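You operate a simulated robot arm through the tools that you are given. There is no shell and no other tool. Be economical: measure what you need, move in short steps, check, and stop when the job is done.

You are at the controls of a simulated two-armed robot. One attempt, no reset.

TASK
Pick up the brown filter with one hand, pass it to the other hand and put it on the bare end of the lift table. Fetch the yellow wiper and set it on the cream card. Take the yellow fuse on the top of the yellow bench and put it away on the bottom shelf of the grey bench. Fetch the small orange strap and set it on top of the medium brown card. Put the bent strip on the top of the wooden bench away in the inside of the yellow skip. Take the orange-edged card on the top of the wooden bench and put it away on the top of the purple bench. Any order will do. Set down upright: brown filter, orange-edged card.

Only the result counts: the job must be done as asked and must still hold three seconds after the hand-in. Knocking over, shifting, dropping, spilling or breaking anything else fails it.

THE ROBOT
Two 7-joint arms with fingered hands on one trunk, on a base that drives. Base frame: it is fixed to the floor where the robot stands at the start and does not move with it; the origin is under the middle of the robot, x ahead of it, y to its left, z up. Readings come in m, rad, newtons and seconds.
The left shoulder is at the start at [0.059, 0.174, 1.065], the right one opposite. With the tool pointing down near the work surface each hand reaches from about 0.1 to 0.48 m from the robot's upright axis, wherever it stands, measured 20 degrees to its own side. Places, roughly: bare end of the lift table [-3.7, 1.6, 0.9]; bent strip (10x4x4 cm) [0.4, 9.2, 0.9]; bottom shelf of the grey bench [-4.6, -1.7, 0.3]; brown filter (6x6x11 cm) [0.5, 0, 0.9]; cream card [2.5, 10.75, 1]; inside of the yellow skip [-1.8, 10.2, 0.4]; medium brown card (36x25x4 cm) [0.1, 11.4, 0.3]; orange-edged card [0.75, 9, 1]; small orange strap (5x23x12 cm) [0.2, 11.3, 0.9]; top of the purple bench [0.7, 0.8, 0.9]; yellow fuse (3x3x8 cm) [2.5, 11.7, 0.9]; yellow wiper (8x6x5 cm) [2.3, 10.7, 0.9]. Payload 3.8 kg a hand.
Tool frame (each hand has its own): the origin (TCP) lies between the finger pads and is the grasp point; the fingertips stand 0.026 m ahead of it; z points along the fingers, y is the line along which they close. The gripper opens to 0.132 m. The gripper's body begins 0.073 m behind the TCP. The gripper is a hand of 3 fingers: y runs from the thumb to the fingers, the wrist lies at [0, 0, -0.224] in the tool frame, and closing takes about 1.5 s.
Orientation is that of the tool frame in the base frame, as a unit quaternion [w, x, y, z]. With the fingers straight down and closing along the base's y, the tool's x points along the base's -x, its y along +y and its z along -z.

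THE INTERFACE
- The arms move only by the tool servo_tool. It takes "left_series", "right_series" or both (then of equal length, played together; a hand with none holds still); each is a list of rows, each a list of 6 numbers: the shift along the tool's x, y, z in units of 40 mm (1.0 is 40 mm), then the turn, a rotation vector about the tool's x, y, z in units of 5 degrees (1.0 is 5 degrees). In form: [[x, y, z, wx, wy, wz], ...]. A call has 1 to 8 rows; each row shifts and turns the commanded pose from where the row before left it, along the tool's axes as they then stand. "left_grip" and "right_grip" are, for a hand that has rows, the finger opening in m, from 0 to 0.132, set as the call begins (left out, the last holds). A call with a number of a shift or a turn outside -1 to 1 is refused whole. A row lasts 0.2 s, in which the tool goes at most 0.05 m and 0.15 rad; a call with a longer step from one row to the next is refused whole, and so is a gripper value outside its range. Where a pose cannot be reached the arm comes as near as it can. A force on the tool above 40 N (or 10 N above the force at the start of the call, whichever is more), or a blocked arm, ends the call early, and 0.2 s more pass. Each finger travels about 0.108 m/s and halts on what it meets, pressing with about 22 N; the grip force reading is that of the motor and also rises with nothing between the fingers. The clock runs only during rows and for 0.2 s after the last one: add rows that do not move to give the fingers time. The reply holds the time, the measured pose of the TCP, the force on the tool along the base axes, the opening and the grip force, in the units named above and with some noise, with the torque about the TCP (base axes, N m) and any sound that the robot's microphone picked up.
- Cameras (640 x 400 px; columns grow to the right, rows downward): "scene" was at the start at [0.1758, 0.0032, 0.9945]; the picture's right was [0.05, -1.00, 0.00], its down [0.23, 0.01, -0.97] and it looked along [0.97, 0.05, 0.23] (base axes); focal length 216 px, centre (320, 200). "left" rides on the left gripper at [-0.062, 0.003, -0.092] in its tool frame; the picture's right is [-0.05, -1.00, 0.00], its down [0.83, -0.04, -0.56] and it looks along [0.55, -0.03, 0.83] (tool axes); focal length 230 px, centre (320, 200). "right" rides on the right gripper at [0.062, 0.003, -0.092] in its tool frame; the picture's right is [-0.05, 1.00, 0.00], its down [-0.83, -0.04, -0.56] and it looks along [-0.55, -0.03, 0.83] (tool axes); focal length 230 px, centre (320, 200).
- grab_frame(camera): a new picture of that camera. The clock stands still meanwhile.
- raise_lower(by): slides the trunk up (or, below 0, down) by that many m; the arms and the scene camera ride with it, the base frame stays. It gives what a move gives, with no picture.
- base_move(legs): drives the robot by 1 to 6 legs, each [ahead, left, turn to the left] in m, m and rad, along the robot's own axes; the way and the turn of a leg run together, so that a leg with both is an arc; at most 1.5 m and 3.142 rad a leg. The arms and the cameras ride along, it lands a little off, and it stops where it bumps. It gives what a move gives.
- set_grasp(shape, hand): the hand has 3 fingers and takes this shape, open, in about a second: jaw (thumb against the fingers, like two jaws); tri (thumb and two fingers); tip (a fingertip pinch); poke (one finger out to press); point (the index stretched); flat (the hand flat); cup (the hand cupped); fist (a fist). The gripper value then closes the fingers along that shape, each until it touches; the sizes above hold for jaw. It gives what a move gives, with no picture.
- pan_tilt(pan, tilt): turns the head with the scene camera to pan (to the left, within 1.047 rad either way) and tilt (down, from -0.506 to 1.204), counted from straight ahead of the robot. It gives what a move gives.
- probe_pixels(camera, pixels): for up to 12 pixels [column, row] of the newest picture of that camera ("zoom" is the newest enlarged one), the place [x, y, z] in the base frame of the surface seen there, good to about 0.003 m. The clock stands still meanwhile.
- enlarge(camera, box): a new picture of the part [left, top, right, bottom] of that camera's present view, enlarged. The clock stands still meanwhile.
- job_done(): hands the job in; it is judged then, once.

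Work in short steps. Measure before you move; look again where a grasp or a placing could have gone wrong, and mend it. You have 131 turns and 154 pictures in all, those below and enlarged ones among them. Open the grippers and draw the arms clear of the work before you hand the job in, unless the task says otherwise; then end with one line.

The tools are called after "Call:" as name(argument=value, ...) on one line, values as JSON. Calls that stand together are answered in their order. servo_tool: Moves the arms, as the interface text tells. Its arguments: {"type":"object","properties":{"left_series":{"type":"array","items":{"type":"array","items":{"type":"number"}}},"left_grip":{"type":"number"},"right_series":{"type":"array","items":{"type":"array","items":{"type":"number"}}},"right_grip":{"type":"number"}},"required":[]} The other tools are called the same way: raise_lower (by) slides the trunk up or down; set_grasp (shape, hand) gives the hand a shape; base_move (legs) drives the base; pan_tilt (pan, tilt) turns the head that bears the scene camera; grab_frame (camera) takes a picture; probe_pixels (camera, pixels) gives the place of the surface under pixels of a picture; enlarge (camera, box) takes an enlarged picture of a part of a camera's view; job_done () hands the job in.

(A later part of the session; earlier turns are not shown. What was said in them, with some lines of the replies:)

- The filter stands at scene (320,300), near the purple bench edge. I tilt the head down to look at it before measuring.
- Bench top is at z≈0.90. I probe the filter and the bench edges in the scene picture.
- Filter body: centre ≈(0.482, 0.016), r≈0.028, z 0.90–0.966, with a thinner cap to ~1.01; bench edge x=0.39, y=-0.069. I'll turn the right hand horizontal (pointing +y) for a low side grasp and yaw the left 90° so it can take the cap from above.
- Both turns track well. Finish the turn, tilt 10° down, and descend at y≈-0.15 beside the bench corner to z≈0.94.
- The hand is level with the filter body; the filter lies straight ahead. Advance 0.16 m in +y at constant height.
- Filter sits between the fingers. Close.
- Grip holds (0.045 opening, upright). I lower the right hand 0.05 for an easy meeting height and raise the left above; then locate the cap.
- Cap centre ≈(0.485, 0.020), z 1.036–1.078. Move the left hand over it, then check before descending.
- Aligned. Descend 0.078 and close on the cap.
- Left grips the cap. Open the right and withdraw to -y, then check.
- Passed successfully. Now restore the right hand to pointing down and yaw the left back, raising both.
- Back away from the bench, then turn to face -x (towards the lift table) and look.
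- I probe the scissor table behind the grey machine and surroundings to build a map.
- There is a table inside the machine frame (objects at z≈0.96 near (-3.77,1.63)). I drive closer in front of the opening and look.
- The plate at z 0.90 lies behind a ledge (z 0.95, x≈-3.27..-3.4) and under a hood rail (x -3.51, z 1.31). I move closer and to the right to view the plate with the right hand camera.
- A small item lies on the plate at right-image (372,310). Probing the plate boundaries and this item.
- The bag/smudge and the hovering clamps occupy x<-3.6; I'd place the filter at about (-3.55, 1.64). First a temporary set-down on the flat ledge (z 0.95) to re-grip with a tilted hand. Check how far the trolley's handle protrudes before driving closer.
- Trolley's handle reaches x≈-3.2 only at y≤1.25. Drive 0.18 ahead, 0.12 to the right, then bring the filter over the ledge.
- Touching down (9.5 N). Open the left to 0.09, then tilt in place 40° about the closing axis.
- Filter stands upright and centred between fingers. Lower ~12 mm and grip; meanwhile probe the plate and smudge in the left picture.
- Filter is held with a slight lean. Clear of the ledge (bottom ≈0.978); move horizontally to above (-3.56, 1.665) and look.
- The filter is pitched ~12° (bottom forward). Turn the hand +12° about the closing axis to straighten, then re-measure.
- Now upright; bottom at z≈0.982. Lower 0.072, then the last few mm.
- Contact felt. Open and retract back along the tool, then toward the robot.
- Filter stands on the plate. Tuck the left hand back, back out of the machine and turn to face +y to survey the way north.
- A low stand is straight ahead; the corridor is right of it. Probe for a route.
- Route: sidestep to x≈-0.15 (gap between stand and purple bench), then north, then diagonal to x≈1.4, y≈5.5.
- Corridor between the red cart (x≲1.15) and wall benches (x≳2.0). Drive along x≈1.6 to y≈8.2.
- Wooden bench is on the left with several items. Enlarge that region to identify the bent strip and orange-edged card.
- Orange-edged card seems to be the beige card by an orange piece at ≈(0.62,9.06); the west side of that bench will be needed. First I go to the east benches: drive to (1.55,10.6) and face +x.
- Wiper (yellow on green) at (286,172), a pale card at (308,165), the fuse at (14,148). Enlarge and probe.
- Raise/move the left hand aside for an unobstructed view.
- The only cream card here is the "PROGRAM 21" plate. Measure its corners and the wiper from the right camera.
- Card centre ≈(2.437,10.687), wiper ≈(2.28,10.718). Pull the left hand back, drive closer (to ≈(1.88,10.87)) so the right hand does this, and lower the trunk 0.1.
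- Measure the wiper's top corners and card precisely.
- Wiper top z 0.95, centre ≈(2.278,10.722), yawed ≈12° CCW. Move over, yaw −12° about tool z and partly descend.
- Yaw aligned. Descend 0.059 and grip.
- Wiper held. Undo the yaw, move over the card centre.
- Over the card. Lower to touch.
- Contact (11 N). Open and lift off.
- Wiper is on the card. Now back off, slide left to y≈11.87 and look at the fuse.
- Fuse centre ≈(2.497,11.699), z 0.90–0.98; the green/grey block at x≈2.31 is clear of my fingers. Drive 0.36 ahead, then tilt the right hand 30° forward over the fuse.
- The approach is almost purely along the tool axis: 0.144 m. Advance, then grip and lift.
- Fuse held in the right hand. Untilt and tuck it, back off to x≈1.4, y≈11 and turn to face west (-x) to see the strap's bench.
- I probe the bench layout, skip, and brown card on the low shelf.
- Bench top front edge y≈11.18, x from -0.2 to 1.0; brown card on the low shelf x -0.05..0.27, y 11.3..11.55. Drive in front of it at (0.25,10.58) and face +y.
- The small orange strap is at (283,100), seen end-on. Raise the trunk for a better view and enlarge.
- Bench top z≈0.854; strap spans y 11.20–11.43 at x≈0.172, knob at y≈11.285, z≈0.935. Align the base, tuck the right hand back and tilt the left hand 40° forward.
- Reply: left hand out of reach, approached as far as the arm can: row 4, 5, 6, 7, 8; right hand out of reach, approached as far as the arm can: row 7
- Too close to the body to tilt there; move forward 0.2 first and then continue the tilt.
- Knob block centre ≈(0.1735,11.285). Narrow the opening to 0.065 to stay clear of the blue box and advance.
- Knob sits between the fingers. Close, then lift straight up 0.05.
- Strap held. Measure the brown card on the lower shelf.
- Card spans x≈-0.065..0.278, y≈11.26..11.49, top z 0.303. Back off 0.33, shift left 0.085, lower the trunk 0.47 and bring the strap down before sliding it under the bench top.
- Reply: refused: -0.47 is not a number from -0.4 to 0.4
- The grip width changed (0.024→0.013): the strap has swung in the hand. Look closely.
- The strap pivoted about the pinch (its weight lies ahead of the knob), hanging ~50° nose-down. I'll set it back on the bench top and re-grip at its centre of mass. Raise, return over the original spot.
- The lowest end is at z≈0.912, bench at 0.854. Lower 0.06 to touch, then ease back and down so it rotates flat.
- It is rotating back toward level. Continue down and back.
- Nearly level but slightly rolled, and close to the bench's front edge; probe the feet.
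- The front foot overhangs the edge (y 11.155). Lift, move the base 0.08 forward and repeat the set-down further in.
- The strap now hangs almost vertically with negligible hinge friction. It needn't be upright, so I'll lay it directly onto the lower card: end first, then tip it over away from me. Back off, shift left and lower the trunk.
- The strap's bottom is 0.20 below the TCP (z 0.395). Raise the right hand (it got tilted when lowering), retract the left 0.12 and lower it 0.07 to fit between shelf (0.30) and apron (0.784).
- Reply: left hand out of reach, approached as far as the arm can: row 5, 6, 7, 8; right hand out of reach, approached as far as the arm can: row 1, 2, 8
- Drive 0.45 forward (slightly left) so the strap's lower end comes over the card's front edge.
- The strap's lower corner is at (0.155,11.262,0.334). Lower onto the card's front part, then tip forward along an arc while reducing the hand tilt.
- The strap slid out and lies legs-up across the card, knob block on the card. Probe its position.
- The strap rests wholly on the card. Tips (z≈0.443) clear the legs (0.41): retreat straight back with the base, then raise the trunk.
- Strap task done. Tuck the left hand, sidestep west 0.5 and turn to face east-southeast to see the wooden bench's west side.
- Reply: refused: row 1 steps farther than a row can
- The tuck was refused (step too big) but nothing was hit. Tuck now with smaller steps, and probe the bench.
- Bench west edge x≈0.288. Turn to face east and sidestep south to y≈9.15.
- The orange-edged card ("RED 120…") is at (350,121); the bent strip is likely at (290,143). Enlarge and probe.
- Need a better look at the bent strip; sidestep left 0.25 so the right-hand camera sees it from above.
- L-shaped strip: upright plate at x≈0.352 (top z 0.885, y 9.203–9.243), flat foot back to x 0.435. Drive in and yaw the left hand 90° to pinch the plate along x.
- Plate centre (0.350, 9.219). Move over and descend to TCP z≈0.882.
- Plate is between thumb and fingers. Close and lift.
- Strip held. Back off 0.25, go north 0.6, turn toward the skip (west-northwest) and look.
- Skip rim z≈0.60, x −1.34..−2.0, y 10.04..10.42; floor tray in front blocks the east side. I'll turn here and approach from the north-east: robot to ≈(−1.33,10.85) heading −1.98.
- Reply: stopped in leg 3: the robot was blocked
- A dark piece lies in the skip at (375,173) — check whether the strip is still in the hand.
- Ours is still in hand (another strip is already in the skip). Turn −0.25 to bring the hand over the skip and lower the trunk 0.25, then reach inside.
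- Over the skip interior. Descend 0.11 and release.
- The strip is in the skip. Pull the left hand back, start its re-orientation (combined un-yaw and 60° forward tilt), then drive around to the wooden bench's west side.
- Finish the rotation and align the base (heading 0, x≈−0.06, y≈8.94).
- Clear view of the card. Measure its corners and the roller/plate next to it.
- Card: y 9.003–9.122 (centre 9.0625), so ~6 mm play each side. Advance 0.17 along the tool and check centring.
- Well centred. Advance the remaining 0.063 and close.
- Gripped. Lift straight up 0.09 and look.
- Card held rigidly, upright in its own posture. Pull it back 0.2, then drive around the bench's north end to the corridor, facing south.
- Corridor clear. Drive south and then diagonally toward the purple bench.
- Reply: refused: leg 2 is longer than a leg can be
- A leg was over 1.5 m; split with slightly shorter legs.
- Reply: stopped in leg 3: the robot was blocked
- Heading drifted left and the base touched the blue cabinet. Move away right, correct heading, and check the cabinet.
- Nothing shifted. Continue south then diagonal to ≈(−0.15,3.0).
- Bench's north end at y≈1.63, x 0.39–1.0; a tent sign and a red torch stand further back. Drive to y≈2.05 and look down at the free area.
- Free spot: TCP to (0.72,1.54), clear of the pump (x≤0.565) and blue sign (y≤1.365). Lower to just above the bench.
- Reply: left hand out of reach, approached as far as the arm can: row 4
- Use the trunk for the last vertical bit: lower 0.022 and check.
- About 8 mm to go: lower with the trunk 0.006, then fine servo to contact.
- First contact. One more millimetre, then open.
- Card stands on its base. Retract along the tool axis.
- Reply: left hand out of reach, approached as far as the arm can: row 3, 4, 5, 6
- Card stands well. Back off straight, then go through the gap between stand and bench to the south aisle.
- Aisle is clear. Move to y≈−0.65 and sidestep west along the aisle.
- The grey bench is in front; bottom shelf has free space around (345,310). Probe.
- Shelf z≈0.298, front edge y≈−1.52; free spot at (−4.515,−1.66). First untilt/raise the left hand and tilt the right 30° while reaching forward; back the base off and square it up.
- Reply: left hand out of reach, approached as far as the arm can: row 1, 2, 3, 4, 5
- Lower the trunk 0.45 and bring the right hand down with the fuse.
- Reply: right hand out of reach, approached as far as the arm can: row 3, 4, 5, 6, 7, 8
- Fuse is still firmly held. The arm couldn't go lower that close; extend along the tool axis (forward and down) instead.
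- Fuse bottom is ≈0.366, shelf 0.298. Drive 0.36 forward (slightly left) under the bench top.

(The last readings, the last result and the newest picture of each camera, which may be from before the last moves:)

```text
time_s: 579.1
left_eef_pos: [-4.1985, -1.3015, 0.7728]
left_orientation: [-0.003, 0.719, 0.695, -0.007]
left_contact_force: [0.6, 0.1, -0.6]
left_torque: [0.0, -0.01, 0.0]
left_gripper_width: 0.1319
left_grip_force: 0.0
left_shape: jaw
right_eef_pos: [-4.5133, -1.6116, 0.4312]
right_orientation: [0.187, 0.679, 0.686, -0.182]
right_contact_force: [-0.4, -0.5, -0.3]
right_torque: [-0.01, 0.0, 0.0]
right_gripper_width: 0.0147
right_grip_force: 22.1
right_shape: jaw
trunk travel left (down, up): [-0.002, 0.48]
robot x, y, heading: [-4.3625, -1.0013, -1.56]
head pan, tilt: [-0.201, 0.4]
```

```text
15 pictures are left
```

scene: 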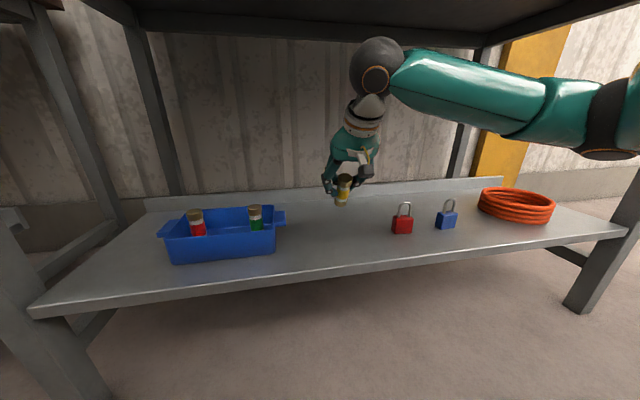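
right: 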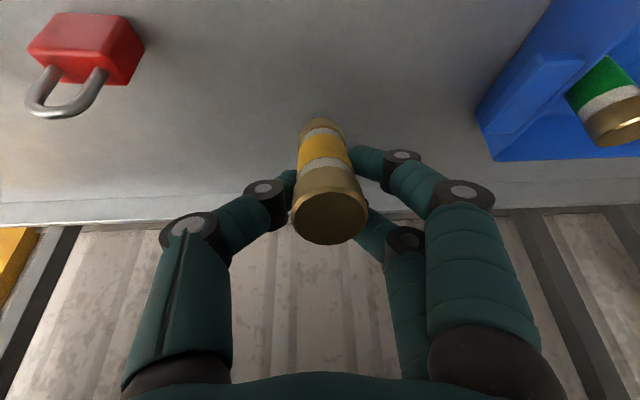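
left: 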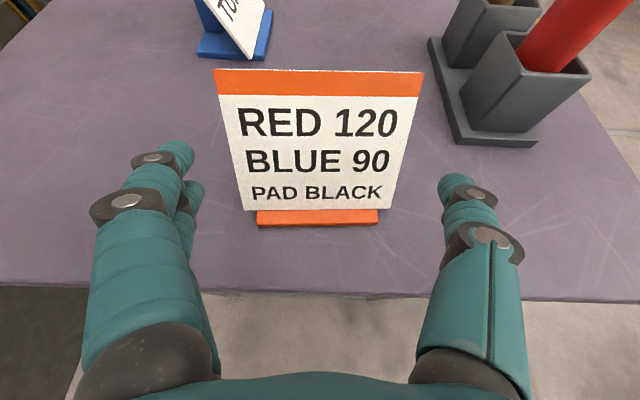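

Good spot between tray and padlock. Advance along the tool: 0.064, then fine steps to contact.

Call:
servo_tool(right_series=[[0, 0, 0.55, 0, 0, 0], [0, 0, 0.55, 0, 0, 0], [0, 0, 0.4, 0, 0, 0]])

Call:
enlarge(camera="scene", box=[280, 130, 420, 260])

Call:
probe_pixels(camera="zoom", pixels=[[280, 350], [280, 370], [275, 330], [280, 310]])

```text
time_s: 579.9
left_eef_pos: [-4.1974, -1.3034, 0.7714]
left_orientation: [-0.004, 0.718, 0.696, -0.005]
left_contact_force: [0.2, -0.5, 0.2]
left_torque: [-0.03, -0.01, 0.01]
left_gripper_width: 0.1319
left_grip_force: 0.0
left_shape: jaw
right_eef_pos: [-4.5127, -1.6436, 0.3766]
right_orientation: [0.184, 0.679, 0.687, -0.181]
right_contact_force: [0.9, 0.1, -1.6]
right_torque: [-0.02, 0.01, 0.01]
right_gripper_width: 0.0146
right_grip_force: 22.0
right_shape: jaw
trunk travel left (down, up): [-0.002, 0.48]
robot x, y, heading: [-4.363, -0.9957, -1.565]
head pan, tilt: [-0.201, 0.4]
```

```text
3.08 times, centred on (350, 195) of scene
```

zoom: 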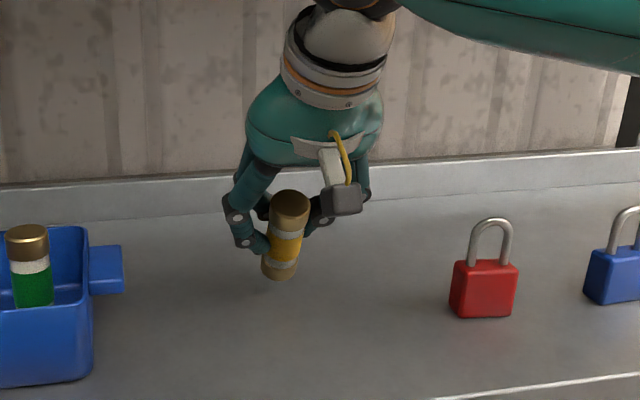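

```text
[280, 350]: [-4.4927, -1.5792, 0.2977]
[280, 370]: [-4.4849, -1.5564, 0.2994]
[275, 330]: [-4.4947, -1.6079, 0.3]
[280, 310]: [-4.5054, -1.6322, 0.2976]
```

Call:
probe_pixels(camera="zoom", pixels=[[290, 207], [283, 245], [278, 270], [292, 198]])

```text
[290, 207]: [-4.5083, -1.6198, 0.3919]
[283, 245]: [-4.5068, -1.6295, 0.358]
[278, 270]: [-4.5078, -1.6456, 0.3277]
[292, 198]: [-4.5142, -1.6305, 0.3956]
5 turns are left
```

Few turns remain: straighten the fuse (+22°), lower ~18 mm onto the shelf, release, lift the fingers clear and check.

Call:
servo_tool(right_series=[[0, 0, 0, 0, 0.9, 0], [0, 0, 0, 0, 0.9, 0], [0, 0, 0, 0, 0.9, 0], [0, 0, 0, 0, 0.9, 0], [0, 0, 0, 0, 0.8, 0], [0.02, 0, 0.15, 0, 0, 0], [0.02, 0, 0.15, 0, 0, 0], [0.02, 0, 0.1, 0, 0, 0]])

Call:
servo_tool(right_series=[[0, 0, 0.05, 0, 0, 0], [0, 0, 0.03, 0, 0, 0]])

Call:
servo_tool(right_series=[[0, 0, 0, 0, 0, 0], [0, 0, 0, 0, 0, 0], [0, 0, 0, 0, 0, 0], [0, 0, 0, 0, 0, 0], [0, 0, -0.7, 0, 0, 0], [0, 0, -0.8, 0, 0, 0], [0, 0, -0.8, 0, 0, 0]], right_grip=0.08)

Call:
enlarge(camera="scene", box=[260, 110, 440, 260])

```text
time_s: 581.7
left_eef_pos: [-4.1971, -1.3043, 0.7713]
left_orientation: [-0.005, 0.718, 0.696, -0.006]
left_contact_force: [0.2, -0.2, -0.6]
left_torque: [0.02, 0.01, -0.01]
left_gripper_width: 0.1323
left_grip_force: 0.1
left_shape: jaw
right_eef_pos: [-4.5126, -1.6437, 0.3601]
right_orientation: [0.049, 0.701, 0.709, -0.049]
right_contact_force: [-0.1, 0.5, 0.4]
right_torque: [0.0, -0.03, -0.01]
right_gripper_width: 0.0144
right_grip_force: 22.0
right_shape: jaw
trunk travel left (down, up): [-0.002, 0.48]
robot x, y, heading: [-4.3591, -1.003, -1.558]
head pan, tilt: [-0.201, 0.4]
```

```text
time_s: 582.3
left_eef_pos: [-4.1974, -1.3045, 0.7711]
left_orientation: [-0.005, 0.719, 0.695, -0.005]
left_contact_force: [-0.4, 0.3, -0.1]
left_torque: [0.05, -0.02, -0.01]
left_gripper_width: 0.1319
left_grip_force: 0.1
left_shape: jaw
right_eef_pos: [-4.5122, -1.6444, 0.3574]
right_orientation: [0.049, 0.702, 0.709, -0.049]
right_contact_force: [-0.4, -0.3, 1.3]
right_torque: [0.02, 0.02, 0.01]
right_gripper_width: 0.0144
right_grip_force: 22.1
right_shape: jaw
trunk travel left (down, up): [-0.002, 0.48]
robot x, y, heading: [-4.3617, -1.0045, -1.56]
head pan, tilt: [-0.201, 0.4]
```

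```text
time_s: 583.9
left_eef_pos: [-4.1967, -1.3044, 0.7713]
left_orientation: [-0.007, 0.718, 0.696, -0.005]
left_contact_force: [-0.8, 0.4, 0.4]
left_torque: [0.0, 0.0, -0.01]
left_gripper_width: 0.1316
left_grip_force: 0.0
left_shape: jaw
right_eef_pos: [-4.5136, -1.6296, 0.4486]
right_orientation: [0.049, 0.702, 0.709, -0.048]
right_contact_force: [0.4, 0.1, -0.7]
right_torque: [0.01, -0.01, 0.01]
right_gripper_width: 0.0797
right_grip_force: 0.1
right_shape: jaw
trunk travel left (down, up): [-0.002, 0.48]
robot x, y, heading: [-4.3635, -1.0005, -1.559]
head pan, tilt: [-0.201, 0.4]
```

```text
2.67 times, centred on (350, 185) of scene
4 turns are left
```

zoom: 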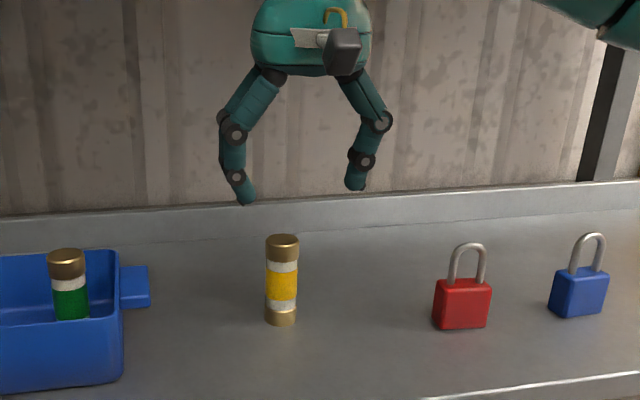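

The fuse stands upright on the shelf and the fingers are above it. Back the base away and raise the trunk, then look once more.

Call:
base_move(legs=[[-0.4, 0, 0]])

Call:
raise_lower(by=0.3)

Call:
grab_frame(camera="scene")

```text
time_s: 586.4
left_eef_pos: [-4.2019, -0.9129, 0.7701]
left_orientation: [-0.007, 0.718, 0.696, -0.003]
left_contact_force: [-1.4, -0.6, 0.5]
left_torque: [0.0, 0.03, 0.03]
left_gripper_width: 0.1321
left_grip_force: 0.0
left_shape: jaw
right_eef_pos: [-4.5175, -1.2367, 0.444]
right_orientation: [0.048, 0.701, 0.71, -0.046]
right_contact_force: [0.6, 0.3, 0.9]
right_torque: [-0.03, 0.02, -0.02]
right_gripper_width: 0.0794
right_grip_force: 0.1
right_shape: jaw
trunk travel left (down, up): [-0.002, 0.48]
robot x, y, heading: [-4.369, -0.6026, -1.556]
head pan, tilt: [-0.201, 0.4]
```

```text
time_s: 589.4
left_eef_pos: [-4.2016, -0.9129, 1.0698]
left_orientation: [-0.006, 0.717, 0.697, -0.003]
left_contact_force: [0.5, 0.0, 0.1]
left_torque: [-0.02, -0.03, 0.02]
left_gripper_width: 0.1318
left_grip_force: 0.1
left_shape: jaw
right_eef_pos: [-4.5177, -1.2375, 0.744]
right_orientation: [0.047, 0.702, 0.709, -0.047]
right_contact_force: [-0.7, 0.4, 0.8]
right_torque: [0.0, -0.01, 0.02]
right_gripper_width: 0.0799
right_grip_force: 0.0
right_shape: jaw
trunk travel left (down, up): [-0.302, 0.18]
robot x, y, heading: [-4.368, -0.6093, -1.56]
head pan, tilt: [-0.201, 0.4]
```

```text
12 pictures are left
3 turns are left
```

scene: 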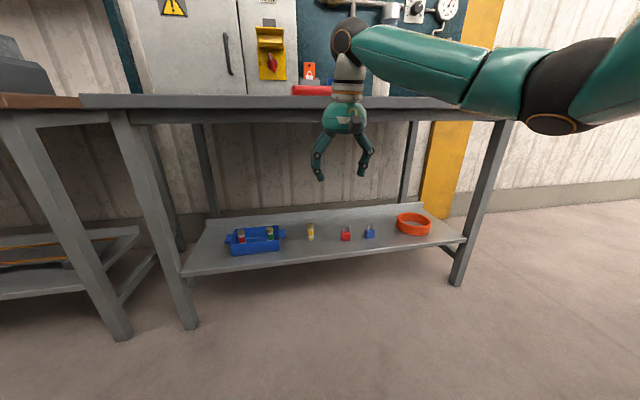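

All six items are placed, both grippers are open and the arms are clear of the work, so I hand the job in.

Call:
job_done()

```text
The job is handed in.
```

All six items are placed, both grippers are open and the arms are clear; the job is handed in. The base bumped a fixed post near the skip and a blue cabinet in the corridor. A picture showed the cabinet in line, but I did not check the post.
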